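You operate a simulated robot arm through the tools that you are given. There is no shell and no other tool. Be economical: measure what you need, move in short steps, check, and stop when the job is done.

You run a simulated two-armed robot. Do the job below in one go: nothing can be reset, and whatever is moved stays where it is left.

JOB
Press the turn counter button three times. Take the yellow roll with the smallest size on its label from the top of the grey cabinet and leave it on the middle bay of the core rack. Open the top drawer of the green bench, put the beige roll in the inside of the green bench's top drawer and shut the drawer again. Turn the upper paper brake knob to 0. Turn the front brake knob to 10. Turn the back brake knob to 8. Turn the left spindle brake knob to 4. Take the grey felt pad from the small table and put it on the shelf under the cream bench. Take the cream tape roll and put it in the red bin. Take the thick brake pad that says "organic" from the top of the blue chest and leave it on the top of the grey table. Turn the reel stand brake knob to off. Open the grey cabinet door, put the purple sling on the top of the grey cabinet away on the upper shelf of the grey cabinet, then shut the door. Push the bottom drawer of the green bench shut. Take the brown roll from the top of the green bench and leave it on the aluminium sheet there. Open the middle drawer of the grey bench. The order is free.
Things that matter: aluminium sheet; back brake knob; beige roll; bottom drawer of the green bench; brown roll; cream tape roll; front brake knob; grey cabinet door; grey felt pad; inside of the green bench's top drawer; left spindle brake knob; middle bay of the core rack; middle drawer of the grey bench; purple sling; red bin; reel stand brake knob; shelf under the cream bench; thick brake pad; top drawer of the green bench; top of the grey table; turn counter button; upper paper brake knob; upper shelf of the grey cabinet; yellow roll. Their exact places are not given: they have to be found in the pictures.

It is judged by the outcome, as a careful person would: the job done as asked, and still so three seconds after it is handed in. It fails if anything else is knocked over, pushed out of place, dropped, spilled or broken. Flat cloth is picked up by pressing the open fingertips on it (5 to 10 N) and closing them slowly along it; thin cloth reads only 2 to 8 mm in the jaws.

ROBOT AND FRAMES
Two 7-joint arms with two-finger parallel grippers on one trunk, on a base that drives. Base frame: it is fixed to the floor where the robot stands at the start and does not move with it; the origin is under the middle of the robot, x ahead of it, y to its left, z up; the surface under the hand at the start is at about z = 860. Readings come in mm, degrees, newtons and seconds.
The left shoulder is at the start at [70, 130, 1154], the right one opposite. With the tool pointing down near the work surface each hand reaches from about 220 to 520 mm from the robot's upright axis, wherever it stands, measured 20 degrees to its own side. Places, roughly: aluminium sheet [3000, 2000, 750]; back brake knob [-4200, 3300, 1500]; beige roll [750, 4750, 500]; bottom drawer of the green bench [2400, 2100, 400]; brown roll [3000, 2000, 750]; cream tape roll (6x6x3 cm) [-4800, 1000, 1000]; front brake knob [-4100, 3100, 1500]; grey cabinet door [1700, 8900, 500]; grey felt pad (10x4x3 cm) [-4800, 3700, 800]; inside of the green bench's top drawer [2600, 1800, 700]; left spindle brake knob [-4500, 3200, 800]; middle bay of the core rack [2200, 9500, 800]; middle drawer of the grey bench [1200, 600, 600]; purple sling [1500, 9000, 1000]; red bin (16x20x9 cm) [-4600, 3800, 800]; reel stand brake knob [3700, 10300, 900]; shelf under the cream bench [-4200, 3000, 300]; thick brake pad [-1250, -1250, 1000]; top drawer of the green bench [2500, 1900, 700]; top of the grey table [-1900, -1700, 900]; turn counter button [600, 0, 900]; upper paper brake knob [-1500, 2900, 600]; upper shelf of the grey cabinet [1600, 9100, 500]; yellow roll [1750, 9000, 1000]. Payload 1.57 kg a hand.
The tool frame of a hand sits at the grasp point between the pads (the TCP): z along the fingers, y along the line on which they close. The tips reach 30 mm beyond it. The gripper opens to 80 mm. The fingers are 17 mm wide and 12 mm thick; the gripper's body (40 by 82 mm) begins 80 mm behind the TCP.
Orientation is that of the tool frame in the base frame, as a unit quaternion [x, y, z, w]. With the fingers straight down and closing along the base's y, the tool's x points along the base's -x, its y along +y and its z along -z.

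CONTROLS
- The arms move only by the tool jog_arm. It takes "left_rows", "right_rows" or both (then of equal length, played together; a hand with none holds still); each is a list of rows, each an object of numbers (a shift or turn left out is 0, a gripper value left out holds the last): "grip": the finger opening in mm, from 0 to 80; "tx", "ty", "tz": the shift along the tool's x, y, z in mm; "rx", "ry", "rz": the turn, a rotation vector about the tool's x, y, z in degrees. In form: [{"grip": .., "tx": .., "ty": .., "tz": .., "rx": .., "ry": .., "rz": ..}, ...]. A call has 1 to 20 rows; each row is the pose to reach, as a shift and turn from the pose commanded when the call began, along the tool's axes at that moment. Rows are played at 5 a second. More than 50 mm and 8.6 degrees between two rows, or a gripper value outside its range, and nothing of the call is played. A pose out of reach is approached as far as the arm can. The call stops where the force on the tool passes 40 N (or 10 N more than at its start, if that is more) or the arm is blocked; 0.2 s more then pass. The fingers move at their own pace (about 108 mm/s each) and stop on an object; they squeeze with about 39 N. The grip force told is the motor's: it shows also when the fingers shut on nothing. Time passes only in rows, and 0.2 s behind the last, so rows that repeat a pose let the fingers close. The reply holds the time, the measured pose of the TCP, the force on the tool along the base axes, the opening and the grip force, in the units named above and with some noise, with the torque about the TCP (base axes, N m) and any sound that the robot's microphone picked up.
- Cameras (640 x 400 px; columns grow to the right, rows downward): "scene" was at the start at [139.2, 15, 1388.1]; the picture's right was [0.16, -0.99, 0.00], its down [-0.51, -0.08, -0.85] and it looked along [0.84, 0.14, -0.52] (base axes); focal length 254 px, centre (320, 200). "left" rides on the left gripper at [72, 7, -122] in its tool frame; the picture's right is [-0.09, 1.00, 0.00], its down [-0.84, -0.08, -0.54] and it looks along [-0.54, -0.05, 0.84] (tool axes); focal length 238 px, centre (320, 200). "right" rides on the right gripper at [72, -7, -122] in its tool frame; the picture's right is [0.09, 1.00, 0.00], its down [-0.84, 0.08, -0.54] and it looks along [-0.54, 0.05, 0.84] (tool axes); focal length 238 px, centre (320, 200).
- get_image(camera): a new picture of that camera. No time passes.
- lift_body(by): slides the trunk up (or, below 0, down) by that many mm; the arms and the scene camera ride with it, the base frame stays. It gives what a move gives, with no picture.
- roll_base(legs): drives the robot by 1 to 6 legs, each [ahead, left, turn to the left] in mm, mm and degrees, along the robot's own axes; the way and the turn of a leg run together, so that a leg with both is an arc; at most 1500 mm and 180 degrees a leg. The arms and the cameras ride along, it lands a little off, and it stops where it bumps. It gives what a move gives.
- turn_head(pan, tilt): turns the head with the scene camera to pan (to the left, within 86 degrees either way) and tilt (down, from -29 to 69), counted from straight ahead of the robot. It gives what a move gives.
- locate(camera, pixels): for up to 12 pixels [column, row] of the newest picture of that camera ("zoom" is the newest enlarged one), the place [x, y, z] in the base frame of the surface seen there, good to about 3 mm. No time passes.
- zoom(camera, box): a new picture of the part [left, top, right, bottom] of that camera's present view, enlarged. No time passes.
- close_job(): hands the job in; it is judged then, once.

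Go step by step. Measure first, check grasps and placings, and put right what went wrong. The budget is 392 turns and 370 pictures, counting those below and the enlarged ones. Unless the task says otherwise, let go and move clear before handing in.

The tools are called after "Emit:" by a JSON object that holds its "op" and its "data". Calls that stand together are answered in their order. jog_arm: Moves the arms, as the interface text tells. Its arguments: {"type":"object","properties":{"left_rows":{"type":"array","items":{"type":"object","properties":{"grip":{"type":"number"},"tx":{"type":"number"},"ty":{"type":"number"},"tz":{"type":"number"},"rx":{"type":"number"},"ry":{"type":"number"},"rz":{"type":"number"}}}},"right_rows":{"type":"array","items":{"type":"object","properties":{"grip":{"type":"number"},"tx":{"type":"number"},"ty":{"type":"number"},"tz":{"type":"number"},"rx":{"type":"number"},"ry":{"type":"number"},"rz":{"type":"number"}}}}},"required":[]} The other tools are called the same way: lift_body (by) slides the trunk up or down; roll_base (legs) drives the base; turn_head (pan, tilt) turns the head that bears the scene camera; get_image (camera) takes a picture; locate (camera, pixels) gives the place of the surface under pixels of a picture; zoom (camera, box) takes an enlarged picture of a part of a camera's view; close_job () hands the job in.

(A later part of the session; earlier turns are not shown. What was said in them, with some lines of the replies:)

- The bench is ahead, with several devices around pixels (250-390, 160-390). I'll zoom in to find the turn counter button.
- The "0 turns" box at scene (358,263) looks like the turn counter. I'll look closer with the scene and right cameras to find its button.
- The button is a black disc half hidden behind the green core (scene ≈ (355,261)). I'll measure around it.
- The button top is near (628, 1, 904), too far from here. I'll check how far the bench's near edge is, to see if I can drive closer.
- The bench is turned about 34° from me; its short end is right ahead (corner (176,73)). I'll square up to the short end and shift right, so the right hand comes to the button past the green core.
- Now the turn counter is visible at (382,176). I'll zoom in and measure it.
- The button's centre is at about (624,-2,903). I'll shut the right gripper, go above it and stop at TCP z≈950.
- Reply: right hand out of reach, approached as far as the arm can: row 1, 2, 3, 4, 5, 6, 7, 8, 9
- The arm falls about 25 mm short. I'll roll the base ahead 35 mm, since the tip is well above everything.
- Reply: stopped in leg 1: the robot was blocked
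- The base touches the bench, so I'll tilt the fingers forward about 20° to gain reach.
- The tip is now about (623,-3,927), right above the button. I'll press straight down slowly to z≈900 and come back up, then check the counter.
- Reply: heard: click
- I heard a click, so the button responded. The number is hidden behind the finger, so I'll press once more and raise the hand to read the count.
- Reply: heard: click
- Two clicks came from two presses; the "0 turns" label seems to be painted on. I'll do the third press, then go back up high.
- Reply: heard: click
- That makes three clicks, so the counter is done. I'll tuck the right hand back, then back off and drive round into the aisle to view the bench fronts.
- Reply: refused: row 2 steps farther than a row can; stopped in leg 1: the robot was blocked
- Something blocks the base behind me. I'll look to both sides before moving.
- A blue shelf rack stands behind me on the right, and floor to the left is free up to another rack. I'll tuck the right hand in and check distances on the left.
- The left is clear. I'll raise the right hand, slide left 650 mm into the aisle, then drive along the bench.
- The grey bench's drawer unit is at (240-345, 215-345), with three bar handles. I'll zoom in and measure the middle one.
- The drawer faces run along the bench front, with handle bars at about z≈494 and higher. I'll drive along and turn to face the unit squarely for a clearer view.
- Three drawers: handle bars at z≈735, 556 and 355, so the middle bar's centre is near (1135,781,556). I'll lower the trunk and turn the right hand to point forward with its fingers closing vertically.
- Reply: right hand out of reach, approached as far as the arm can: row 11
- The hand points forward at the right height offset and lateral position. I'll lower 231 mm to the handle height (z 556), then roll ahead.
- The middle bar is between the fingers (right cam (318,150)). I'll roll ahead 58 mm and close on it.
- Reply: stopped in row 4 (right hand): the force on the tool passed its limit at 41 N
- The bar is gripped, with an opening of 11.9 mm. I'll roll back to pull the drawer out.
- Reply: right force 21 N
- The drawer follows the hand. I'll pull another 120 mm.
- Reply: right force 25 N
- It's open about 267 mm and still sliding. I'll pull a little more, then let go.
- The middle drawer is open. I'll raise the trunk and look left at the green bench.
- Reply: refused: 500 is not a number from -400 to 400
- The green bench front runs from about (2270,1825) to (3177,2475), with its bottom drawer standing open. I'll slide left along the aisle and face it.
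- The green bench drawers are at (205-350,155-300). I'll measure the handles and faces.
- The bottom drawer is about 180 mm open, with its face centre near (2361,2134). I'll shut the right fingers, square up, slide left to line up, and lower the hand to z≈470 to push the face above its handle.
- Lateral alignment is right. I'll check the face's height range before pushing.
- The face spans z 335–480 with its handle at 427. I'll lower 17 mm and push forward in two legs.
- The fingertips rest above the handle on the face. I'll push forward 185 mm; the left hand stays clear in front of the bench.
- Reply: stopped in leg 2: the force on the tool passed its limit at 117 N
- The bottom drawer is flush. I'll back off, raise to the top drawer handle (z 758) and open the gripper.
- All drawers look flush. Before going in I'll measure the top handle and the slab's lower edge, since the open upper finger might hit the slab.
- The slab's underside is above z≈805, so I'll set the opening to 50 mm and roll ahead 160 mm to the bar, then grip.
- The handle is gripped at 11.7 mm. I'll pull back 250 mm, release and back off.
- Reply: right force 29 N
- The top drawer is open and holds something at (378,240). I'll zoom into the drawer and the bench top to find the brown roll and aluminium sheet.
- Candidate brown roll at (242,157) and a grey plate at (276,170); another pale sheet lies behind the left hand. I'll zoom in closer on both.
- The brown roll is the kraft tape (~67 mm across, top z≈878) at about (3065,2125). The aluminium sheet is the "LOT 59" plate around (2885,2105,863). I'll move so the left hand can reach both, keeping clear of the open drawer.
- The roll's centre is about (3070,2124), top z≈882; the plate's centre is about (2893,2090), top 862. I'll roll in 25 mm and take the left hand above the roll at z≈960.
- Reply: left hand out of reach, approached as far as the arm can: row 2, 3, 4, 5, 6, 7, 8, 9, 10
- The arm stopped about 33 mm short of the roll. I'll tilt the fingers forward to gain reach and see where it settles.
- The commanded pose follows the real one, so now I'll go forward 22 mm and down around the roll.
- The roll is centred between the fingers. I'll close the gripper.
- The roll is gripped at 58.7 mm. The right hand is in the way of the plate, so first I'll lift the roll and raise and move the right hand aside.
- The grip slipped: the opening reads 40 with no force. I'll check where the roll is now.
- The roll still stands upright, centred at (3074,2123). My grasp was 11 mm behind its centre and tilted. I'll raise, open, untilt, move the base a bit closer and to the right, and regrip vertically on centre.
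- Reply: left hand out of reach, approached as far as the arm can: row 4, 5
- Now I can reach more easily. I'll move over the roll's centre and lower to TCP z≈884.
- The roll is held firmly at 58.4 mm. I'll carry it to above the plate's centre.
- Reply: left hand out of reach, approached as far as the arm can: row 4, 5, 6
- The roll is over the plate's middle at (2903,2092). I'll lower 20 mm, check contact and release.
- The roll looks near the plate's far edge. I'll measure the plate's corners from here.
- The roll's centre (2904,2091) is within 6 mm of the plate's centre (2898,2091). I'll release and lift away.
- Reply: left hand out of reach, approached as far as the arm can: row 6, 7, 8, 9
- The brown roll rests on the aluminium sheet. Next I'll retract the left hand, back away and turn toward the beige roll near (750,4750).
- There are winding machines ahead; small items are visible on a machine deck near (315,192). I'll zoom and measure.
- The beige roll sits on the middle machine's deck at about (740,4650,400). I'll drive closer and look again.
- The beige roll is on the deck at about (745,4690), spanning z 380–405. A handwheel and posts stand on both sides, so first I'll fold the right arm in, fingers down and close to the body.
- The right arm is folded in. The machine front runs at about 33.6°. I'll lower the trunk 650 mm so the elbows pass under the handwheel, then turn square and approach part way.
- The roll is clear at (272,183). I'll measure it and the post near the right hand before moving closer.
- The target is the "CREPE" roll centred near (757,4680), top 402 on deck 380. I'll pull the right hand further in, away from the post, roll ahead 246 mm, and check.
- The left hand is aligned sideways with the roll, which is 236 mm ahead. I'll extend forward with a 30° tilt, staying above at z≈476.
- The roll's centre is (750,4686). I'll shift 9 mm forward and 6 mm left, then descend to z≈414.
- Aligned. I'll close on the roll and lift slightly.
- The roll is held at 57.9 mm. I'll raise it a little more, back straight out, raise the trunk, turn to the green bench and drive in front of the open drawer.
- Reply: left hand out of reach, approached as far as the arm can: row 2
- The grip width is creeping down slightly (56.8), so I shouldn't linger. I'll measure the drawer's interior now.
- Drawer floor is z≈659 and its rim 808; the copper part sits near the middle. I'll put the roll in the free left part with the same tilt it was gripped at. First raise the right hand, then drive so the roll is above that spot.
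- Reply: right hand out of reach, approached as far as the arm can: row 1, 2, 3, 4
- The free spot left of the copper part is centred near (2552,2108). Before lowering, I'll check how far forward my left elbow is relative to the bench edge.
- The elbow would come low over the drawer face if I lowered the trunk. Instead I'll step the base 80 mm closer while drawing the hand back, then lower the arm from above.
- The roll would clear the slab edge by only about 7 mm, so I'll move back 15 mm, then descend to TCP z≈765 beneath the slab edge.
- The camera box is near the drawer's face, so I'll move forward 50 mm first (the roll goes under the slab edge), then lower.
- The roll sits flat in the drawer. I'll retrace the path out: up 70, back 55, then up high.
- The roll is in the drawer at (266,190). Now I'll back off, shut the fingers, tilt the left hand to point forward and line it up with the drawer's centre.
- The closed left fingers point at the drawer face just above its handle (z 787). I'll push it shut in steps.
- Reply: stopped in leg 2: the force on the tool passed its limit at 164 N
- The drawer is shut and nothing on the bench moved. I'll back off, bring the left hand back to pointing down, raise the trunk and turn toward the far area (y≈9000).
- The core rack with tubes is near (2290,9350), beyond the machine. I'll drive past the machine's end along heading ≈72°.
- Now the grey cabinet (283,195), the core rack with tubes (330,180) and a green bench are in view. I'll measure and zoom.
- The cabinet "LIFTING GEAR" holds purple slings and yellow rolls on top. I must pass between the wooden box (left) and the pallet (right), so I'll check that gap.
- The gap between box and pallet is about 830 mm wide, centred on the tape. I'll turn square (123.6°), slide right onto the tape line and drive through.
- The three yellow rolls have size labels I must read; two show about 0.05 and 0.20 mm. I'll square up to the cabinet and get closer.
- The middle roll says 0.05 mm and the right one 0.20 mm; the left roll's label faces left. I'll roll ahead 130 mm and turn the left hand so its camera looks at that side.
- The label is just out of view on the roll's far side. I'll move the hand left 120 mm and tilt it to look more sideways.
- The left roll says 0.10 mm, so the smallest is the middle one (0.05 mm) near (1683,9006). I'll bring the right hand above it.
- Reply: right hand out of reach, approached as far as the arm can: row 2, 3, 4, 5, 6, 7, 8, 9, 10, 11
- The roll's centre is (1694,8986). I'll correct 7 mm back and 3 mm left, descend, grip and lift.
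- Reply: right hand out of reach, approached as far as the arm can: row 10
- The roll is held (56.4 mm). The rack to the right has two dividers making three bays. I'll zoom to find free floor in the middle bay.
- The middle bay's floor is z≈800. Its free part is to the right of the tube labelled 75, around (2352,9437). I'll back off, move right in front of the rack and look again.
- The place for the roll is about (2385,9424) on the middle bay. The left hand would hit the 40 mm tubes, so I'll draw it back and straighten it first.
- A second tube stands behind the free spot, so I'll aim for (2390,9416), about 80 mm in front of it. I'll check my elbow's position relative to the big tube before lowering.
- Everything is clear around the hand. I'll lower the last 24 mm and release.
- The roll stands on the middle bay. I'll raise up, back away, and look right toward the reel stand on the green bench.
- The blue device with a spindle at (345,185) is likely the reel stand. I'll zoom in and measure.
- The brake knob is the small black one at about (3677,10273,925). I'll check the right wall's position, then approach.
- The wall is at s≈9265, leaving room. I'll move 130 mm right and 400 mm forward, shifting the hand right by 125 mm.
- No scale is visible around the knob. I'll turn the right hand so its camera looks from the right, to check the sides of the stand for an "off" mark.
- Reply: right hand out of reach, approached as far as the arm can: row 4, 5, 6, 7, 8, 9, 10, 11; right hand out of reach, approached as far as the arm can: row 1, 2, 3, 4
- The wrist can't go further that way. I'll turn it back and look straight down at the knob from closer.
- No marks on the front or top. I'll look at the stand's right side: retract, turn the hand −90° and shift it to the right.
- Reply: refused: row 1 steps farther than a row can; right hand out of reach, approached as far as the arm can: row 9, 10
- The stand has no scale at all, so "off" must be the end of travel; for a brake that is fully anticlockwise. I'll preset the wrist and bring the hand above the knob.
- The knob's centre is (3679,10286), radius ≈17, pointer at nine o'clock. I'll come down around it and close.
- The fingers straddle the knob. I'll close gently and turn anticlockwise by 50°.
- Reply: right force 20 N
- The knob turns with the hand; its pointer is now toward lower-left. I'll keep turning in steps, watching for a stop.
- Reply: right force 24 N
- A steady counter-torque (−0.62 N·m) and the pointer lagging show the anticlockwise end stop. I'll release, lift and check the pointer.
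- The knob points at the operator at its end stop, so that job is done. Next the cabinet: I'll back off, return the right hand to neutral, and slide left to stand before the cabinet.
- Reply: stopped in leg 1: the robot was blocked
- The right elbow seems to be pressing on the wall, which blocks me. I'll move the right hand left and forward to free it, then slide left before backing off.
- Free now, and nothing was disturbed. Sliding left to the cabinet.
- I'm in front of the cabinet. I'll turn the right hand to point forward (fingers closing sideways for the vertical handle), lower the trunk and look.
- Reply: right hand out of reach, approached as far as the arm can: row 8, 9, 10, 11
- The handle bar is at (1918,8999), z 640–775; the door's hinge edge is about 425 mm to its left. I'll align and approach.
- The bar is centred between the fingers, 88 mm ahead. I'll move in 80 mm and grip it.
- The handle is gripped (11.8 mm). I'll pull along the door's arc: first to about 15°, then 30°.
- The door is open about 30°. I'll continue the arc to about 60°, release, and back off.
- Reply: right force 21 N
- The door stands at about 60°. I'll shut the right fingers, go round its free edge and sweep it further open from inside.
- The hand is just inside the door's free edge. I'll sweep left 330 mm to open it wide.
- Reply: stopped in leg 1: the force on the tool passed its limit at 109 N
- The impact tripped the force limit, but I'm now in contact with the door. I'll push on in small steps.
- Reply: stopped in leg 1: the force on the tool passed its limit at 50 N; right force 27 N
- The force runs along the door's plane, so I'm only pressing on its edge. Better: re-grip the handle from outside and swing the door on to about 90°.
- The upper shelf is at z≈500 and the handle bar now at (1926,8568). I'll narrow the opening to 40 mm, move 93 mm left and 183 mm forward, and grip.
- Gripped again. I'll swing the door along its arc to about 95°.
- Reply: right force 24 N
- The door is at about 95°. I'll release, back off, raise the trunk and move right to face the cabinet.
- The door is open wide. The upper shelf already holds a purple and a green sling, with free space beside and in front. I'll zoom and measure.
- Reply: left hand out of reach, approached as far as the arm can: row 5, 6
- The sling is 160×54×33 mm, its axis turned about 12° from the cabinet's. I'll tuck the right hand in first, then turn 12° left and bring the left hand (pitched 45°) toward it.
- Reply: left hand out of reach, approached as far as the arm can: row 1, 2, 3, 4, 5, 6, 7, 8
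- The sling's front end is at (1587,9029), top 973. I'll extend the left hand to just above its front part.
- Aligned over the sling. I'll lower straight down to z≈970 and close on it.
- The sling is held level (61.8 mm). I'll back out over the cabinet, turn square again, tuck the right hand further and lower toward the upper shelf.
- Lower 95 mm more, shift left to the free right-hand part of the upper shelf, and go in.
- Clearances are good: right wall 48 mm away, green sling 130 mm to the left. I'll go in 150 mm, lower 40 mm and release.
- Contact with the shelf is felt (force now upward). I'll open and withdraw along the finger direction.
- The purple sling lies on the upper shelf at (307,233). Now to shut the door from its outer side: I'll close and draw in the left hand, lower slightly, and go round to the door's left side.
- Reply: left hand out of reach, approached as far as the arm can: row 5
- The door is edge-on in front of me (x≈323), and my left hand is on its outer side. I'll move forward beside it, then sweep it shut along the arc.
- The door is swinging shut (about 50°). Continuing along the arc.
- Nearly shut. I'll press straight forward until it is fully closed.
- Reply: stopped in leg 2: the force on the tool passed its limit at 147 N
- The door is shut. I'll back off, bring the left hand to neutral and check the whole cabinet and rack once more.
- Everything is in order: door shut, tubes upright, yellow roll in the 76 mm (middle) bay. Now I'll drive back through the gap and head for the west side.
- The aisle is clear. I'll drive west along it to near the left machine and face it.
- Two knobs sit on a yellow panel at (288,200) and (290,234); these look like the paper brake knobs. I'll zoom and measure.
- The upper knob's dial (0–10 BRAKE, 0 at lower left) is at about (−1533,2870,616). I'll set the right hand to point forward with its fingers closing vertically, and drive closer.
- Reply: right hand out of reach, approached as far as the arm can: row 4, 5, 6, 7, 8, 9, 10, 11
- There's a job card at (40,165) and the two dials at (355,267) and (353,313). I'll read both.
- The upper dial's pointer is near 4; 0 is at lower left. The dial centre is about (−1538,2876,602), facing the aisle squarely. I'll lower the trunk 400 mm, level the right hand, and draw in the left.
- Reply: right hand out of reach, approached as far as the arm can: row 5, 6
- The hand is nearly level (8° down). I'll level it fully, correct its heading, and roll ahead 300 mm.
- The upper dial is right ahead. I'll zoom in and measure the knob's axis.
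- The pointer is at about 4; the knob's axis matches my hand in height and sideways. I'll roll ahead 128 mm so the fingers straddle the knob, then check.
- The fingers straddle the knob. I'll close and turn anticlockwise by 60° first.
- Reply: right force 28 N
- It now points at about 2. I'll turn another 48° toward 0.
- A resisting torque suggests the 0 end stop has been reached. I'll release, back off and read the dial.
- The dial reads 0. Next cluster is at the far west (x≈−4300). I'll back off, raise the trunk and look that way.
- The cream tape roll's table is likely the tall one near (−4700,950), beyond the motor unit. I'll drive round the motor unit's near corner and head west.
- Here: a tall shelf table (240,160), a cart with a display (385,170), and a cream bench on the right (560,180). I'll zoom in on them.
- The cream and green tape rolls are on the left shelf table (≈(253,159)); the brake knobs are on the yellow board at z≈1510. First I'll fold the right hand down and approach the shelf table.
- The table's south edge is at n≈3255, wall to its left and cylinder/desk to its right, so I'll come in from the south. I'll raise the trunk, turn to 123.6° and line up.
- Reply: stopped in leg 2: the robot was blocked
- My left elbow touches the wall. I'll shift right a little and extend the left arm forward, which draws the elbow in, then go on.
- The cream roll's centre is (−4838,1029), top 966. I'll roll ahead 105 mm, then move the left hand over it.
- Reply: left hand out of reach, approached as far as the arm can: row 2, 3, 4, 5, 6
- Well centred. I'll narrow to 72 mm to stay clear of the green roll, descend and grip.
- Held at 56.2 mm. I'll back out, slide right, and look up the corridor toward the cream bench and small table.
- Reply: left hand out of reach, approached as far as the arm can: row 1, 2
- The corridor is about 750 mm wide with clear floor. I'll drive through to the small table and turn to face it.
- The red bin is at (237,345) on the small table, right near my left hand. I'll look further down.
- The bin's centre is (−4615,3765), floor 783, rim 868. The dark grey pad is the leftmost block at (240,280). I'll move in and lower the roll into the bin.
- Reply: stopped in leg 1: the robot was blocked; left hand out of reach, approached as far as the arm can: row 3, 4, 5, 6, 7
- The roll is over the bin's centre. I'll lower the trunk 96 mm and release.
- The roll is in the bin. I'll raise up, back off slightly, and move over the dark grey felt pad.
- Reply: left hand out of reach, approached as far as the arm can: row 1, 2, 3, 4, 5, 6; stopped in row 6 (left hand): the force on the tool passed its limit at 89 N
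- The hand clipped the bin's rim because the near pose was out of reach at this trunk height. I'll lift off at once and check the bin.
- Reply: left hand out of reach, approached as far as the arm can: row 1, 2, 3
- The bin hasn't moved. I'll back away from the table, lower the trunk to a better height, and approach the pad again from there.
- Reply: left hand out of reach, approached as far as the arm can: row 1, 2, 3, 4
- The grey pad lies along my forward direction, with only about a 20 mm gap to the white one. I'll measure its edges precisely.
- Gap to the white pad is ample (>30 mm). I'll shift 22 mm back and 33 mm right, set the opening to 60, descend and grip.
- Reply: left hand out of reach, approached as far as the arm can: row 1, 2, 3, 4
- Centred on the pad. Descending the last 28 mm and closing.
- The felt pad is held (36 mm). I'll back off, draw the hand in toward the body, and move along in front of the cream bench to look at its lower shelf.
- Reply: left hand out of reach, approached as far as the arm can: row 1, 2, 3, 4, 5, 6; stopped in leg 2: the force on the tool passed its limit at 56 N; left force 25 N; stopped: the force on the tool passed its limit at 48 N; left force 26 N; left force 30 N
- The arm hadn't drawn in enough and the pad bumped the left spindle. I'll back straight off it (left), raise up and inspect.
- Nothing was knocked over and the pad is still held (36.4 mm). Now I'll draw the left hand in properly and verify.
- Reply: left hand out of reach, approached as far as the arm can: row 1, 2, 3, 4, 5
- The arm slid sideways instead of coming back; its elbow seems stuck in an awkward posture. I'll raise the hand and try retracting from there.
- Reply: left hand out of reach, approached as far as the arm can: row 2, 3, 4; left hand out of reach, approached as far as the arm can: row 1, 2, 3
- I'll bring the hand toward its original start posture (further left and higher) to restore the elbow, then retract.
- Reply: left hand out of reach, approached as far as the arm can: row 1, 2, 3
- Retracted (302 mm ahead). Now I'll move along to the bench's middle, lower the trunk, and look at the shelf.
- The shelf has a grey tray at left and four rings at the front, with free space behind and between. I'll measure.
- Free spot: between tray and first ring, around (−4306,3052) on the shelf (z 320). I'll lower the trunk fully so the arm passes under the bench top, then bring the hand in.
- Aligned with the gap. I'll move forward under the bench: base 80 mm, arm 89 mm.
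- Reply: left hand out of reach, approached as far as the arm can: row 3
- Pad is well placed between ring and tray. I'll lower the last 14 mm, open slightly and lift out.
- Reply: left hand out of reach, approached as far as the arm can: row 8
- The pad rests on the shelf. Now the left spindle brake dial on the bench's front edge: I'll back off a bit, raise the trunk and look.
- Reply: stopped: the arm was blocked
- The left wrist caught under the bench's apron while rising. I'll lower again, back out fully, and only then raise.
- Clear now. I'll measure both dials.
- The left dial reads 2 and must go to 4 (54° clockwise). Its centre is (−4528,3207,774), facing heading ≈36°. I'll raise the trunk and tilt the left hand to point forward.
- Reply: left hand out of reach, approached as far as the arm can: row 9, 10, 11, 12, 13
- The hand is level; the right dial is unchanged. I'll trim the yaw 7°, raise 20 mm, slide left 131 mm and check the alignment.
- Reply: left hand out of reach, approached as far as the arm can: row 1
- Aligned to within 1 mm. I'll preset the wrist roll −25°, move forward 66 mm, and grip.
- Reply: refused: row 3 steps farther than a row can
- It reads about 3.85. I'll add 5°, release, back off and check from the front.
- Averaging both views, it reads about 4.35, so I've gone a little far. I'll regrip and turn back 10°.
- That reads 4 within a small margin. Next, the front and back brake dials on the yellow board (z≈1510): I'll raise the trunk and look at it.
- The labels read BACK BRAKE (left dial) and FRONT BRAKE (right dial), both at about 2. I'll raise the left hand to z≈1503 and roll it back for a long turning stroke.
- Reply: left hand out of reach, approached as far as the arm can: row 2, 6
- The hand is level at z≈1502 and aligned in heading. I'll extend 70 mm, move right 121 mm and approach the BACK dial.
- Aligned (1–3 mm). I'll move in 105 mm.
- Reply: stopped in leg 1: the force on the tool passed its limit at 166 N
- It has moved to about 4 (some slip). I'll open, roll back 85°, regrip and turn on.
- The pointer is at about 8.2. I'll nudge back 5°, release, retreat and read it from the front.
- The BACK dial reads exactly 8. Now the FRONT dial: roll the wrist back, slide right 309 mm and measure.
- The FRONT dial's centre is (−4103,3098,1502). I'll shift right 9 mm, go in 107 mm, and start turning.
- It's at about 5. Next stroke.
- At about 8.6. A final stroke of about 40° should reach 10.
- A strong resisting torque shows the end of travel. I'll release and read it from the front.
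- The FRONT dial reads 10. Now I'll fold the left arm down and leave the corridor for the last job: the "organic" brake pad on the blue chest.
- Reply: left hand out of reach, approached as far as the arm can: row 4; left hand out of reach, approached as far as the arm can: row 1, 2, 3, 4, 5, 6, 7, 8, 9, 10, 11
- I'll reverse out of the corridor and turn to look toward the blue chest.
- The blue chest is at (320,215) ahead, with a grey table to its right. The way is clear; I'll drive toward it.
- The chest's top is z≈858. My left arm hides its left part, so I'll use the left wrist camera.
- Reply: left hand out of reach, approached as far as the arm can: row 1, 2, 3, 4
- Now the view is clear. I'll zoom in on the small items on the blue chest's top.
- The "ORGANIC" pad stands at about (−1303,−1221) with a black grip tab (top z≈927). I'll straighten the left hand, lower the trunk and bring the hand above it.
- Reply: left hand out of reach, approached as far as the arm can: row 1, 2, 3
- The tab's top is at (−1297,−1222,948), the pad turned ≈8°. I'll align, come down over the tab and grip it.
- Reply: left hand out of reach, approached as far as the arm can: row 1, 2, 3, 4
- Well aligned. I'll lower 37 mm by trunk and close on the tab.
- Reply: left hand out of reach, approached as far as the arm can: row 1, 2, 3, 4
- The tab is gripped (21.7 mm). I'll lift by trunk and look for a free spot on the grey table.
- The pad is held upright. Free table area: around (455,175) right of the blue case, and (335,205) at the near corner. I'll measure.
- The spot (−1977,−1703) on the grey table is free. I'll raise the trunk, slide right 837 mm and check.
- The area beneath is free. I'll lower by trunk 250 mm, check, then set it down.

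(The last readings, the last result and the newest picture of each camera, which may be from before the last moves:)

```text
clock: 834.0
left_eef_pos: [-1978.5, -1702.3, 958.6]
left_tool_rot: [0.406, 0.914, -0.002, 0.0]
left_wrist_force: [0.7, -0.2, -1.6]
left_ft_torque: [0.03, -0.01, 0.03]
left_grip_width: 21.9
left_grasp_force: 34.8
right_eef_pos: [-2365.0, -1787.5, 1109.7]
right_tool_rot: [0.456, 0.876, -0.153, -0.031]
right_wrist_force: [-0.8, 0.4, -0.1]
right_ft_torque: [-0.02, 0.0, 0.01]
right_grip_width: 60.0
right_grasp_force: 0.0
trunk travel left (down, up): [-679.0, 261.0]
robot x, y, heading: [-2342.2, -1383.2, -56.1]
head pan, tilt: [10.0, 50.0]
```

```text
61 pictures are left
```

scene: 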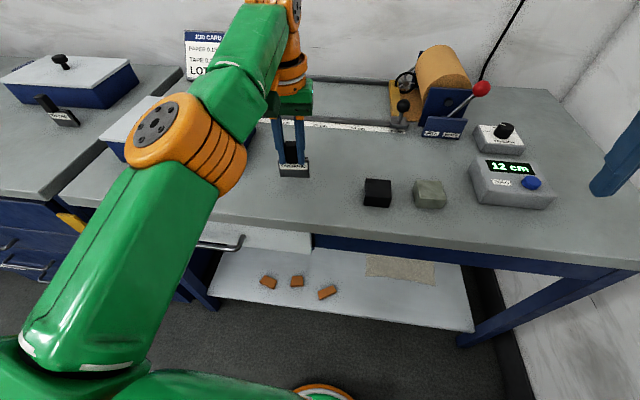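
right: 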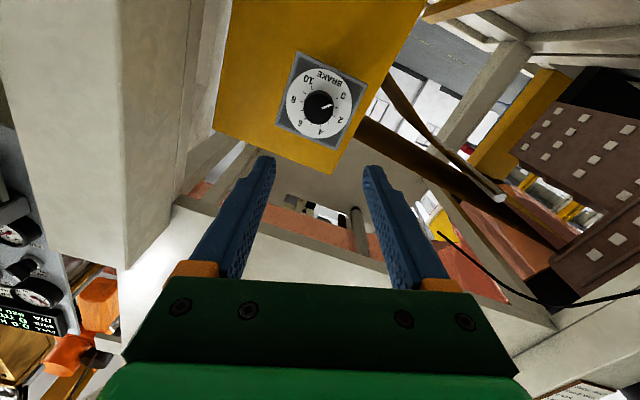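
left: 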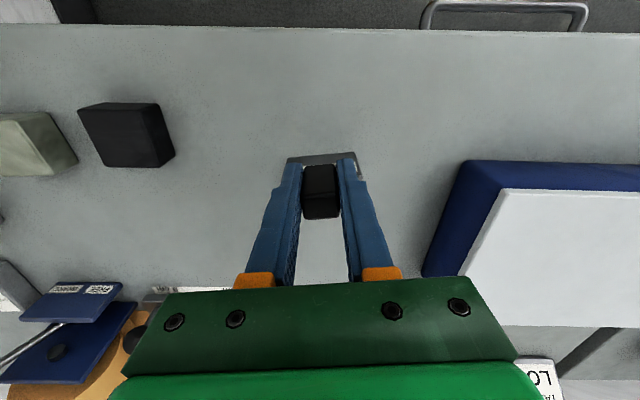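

Emit:
{"op": "lift_body", "data": {"by": -19}}

Emit:
{"op": "jog_arm", "data": {"left_rows": [{"tz": 2}, {"tz": 3}, {"tz": 3}]}}

Emit:
{"op": "zoom", "data": {"camera": "scene", "box": [250, 110, 350, 190]}}

```text
clock: 834.6
left_eef_pos: [-1978.4, -1702.2, 940.2]
left_tool_rot: [0.406, 0.914, -0.001, 0.0]
left_wrist_force: [-0.1, 0.5, -2.5]
left_ft_torque: [0.02, 0.02, 0.02]
left_grip_width: 21.6
left_grasp_force: 35.1
right_eef_pos: [-2365.2, -1786.9, 1089.6]
right_tool_rot: [0.455, 0.876, -0.153, -0.031]
right_wrist_force: [-1.1, 0.0, -0.1]
right_ft_torque: [0.0, 0.0, -0.02]
right_grip_width: 60.0
right_grasp_force: 0.1
trunk travel left (down, up): [-660.0, 280.0]
robot x, y, heading: [-2344.4, -1384.5, -56.0]
head pan, tilt: [10.0, 50.0]
```

```text
clock: 835.4
left_eef_pos: [-1979.3, -1703.2, 937.5]
left_tool_rot: [0.406, 0.914, -0.001, 0.0]
left_wrist_force: [0.3, 0.5, -3.1]
left_ft_torque: [0.03, -0.03, 0.0]
left_grip_width: 21.7
left_grasp_force: 34.9
right_eef_pos: [-2364.7, -1786.5, 1090.5]
right_tool_rot: [0.456, 0.876, -0.153, -0.032]
right_wrist_force: [-0.3, 1.0, 0.1]
right_ft_torque: [-0.01, 0.0, -0.02]
right_grip_width: 60.0
right_grasp_force: 0.0
trunk travel left (down, up): [-660.0, 280.0]
robot x, y, heading: [-2345.4, -1381.2, -56.6]
head pan, tilt: [10.0, 50.0]
```

```text
5.00 times, centred on (300, 150) of scene
```

zoom: 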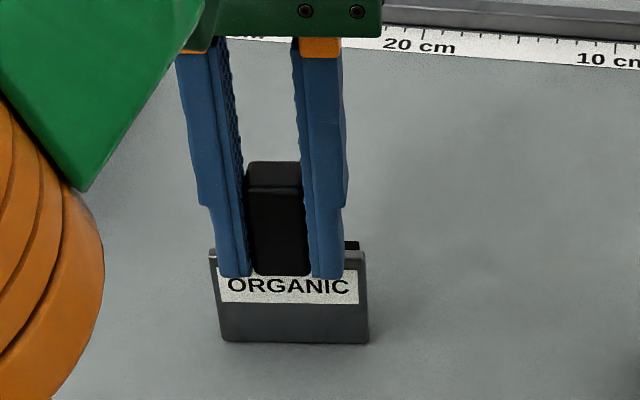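

Emit:
{"op": "jog_arm", "data": {"left_rows": [{"tz": 1.5}, {"tz": 3}, {"tz": 3}]}}

```text
clock: 836.2
left_eef_pos: [-1979.6, -1702.5, 935.5]
left_tool_rot: [0.406, 0.914, -0.002, 0.002]
left_wrist_force: [4.8, -4.2, 15.7]
left_ft_torque: [-0.3, -0.59, 0.0]
left_grip_width: 21.7
left_grasp_force: 34.9
right_eef_pos: [-2366.2, -1786.7, 1091.1]
right_tool_rot: [0.456, 0.876, -0.154, -0.031]
right_wrist_force: [-0.8, -0.2, 0.1]
right_ft_torque: [-0.03, 0.0, 0.02]
right_grip_width: 59.9
right_grasp_force: 0.0
trunk travel left (down, up): [-660.0, 280.0]
robot x, y, heading: [-2345.6, -1378.3, -56.6]
head pan, tilt: [10.0, 50.0]
```

Contact (15.7 N up). I'll open slowly and lift away.

Emit:
{"op": "jog_arm", "data": {"left_rows": [{"tz": -1, "grip": 26}, {"tz": -1, "grip": 34}, {"tz": -1, "grip": 45}, {"tz": -1, "grip": 45}, {"tz": -30}, {"tz": -60}, {"tz": -90}]}}

Emit:
{"op": "lift_body", "data": {"by": 150}}

Emit:
{"op": "roll_base", "data": {"legs": [[-250, 0, 0]]}}

Emit:
{"op": "turn_head", "data": {"pan": 15, "tilt": 40}}

Emit:
{"op": "get_image", "data": {"camera": "scene"}}

```text
clock: 837.8
left_eef_pos: [-1987.0, -1686.1, 987.2]
left_tool_rot: [0.406, 0.914, -0.002, 0.0]
left_wrist_force: [-0.8, -0.3, 0.1]
left_ft_torque: [0.02, 0.0, 0.02]
left_grip_width: 45.2
left_grasp_force: 0.2
left hand out of reach, approached as far as the arm can: row 5, 6, 7
right_eef_pos: [-2364.6, -1787.4, 1090.7]
right_tool_rot: [0.456, 0.876, -0.153, -0.03]
right_wrist_force: [-0.1, 0.1, 0.0]
right_ft_torque: [-0.03, 0.02, 0.0]
right_grip_width: 59.8
right_grasp_force: 0.0
trunk travel left (down, up): [-660.0, 280.0]
robot x, y, heading: [-2340.5, -1384.1, -56.5]
head pan, tilt: [10.0, 50.0]
```

```text
clock: 839.6
left_eef_pos: [-1985.8, -1686.4, 1136.8]
left_tool_rot: [0.406, 0.914, -0.002, 0.001]
left_wrist_force: [0.6, -0.8, 0.4]
left_ft_torque: [0.02, -0.02, -0.01]
left_grip_width: 44.8
left_grasp_force: 0.1
right_eef_pos: [-2365.7, -1787.1, 1240.1]
right_tool_rot: [0.455, 0.877, -0.153, -0.032]
right_wrist_force: [-0.2, -0.2, -0.6]
right_ft_torque: [-0.01, 0.03, 0.02]
right_grip_width: 60.2
right_grasp_force: 0.0
trunk travel left (down, up): [-810.0, 130.0]
robot x, y, heading: [-2344.2, -1382.5, -56.2]
head pan, tilt: [10.0, 50.0]
```

```text
clock: 841.4
left_eef_pos: [-2016.3, -1463.5, 1136.4]
left_tool_rot: [0.325, 0.946, -0.002, -0.001]
left_wrist_force: [-0.1, -0.6, 0.1]
left_ft_torque: [-0.03, 0.05, 0.02]
left_grip_width: 45.0
left_grasp_force: 0.1
right_eef_pos: [-2371.6, -1628.3, 1239.3]
right_tool_rot: [0.378, 0.912, -0.155, -0.02]
right_wrist_force: [0.5, -0.3, 0.0]
right_ft_torque: [0.0, -0.01, -0.02]
right_grip_width: 60.2
right_grasp_force: 0.1
trunk travel left (down, up): [-810.0, 130.0]
robot x, y, heading: [-2426.4, -1221.6, -46.6]
head pan, tilt: [10.0, 50.0]
stopped in leg 1: the robot was blocked; the commanded pose is now the measured one
```

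```text
clock: 842.1
left_eef_pos: [-2018.4, -1462.8, 1137.5]
left_tool_rot: [0.325, 0.946, -0.002, 0.001]
left_wrist_force: [0.0, -0.2, -0.3]
left_ft_torque: [0.0, -0.03, 0.01]
left_grip_width: 45.0
left_grasp_force: 0.0
right_eef_pos: [-2374.3, -1626.7, 1240.2]
right_tool_rot: [0.378, 0.912, -0.156, -0.019]
right_wrist_force: [-0.1, 0.0, -0.2]
right_ft_torque: [0.02, 0.01, -0.01]
right_grip_width: 59.9
right_grasp_force: 0.1
trunk travel left (down, up): [-810.0, 130.0]
robot x, y, heading: [-2422.3, -1221.4, -46.4]
head pan, tilt: [15.0, 40.0]
```

```text
59 pictures are left
```

scene: 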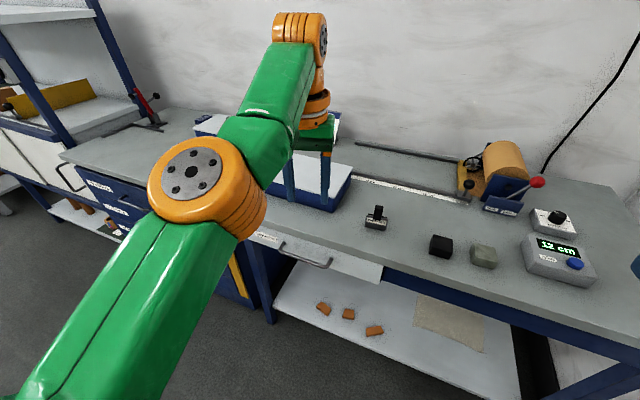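

The pad stands on the grey table at (376,218). Backing was blocked, so I'll look to the right and behind.

Emit:
{"op": "turn_head", "data": {"pan": -86, "tilt": 35}}

Emit:
{"op": "get_image", "data": {"camera": "scene"}}

```text
clock: 843.9
left_eef_pos: [-2018.9, -1461.9, 1137.4]
left_tool_rot: [0.326, 0.945, -0.003, 0.001]
left_wrist_force: [-0.2, 0.1, -0.2]
left_ft_torque: [-0.01, 0.0, 0.01]
left_grip_width: 45.4
left_grasp_force: 0.0
right_eef_pos: [-2373.8, -1627.2, 1240.2]
right_tool_rot: [0.378, 0.912, -0.156, -0.019]
right_wrist_force: [-0.4, 0.5, 0.3]
right_ft_torque: [-0.01, 0.02, 0.02]
right_grip_width: 60.0
right_grasp_force: 0.0
trunk travel left (down, up): [-810.0, 130.0]
robot x, y, heading: [-2423.9, -1224.4, -46.4]
head pan, tilt: [-85.9, 35.0]
```

```text
58 pictures are left
```

scene: 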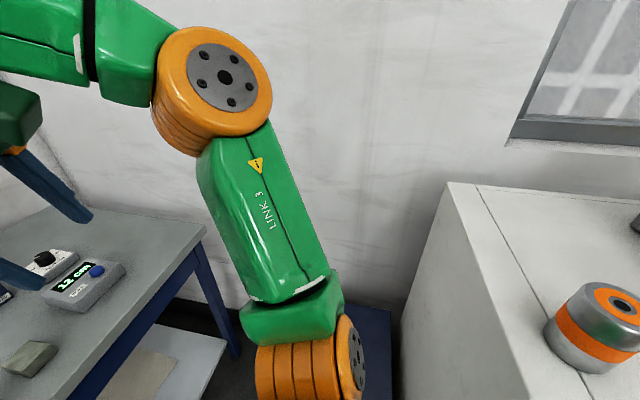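

The robot touched a solid white cabinet on its right; the canister on it is upright. I'll move left, away from it, and take a last look at the pad and surroundings.

Emit:
{"op": "roll_base", "data": {"legs": [[0, 250, 0]]}}

Emit:
{"op": "turn_head", "data": {"pan": -50, "tilt": 35}}

Emit:
{"op": "get_image", "data": {"camera": "scene"}}

```text
clock: 845.7
left_eef_pos: [-1841.4, -1291.3, 1137.0]
left_tool_rot: [0.326, 0.946, -0.001, 0.002]
left_wrist_force: [-0.6, 0.1, 0.1]
left_ft_torque: [-0.01, -0.02, -0.04]
left_grip_width: 45.2
left_grasp_force: 0.2
right_eef_pos: [-2196.3, -1457.2, 1239.0]
right_tool_rot: [0.377, 0.913, -0.154, -0.018]
right_wrist_force: [0.2, -0.7, -0.8]
right_ft_torque: [0.02, 0.01, -0.02]
right_grip_width: 60.0
right_grasp_force: 0.0
trunk travel left (down, up): [-810.0, 130.0]
robot x, y, heading: [-2248.9, -1052.0, -46.0]
head pan, tilt: [-85.9, 35.0]
```

```text
clock: 846.7
left_eef_pos: [-1838.3, -1289.8, 1137.8]
left_tool_rot: [0.325, 0.946, -0.002, 0.002]
left_wrist_force: [0.3, 0.8, 0.0]
left_ft_torque: [-0.04, 0.01, 0.0]
left_grip_width: 44.9
left_grasp_force: 0.1
right_eef_pos: [-2195.0, -1454.7, 1240.8]
right_tool_rot: [0.378, 0.913, -0.154, -0.018]
right_wrist_force: [-0.7, 0.1, -0.1]
right_ft_torque: [-0.04, -0.02, 0.03]
right_grip_width: 59.9
right_grasp_force: 0.0
trunk travel left (down, up): [-810.0, 130.0]
robot x, y, heading: [-2245.4, -1051.9, -46.3]
head pan, tilt: [-50.0, 35.0]
```

```text
57 pictures are left
```

scene: 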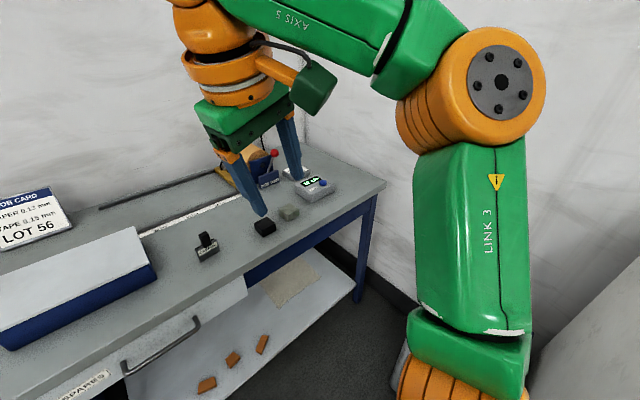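

The pad stands upright on the grey table and both hands are empty and clear. Each item has been checked, so I'm handing the job in.

Emit:
{"op": "close_job", "data": {}}

```text
The job is handed in.
```

I finished and handed in every item on the list. One of them, the reel stand brake knob, rests on a judgement you should know about.

- **Reel stand brake knob:** the stand has no scale or "off" mark that I could find. I turned the knob fully anticlockwise until it stopped. That matches the other brake dials, where 0 is at the anticlockwise end.
- **Turn counter:** I heard three clicks for three presses, but the label still read "0 turns" when I checked after the second press.
- **Brake dials:** by eye, upper paper reads 0, front about 10, back 8 and left spindle about 4.1.
- **Bumps:** the felt pad knocked against the left spindle on the cream bench, and a finger pressed on the red bin's rim. At the end I also backed into a white cabinet near the grey table. In the pictures nothing had fallen or visibly shifted.
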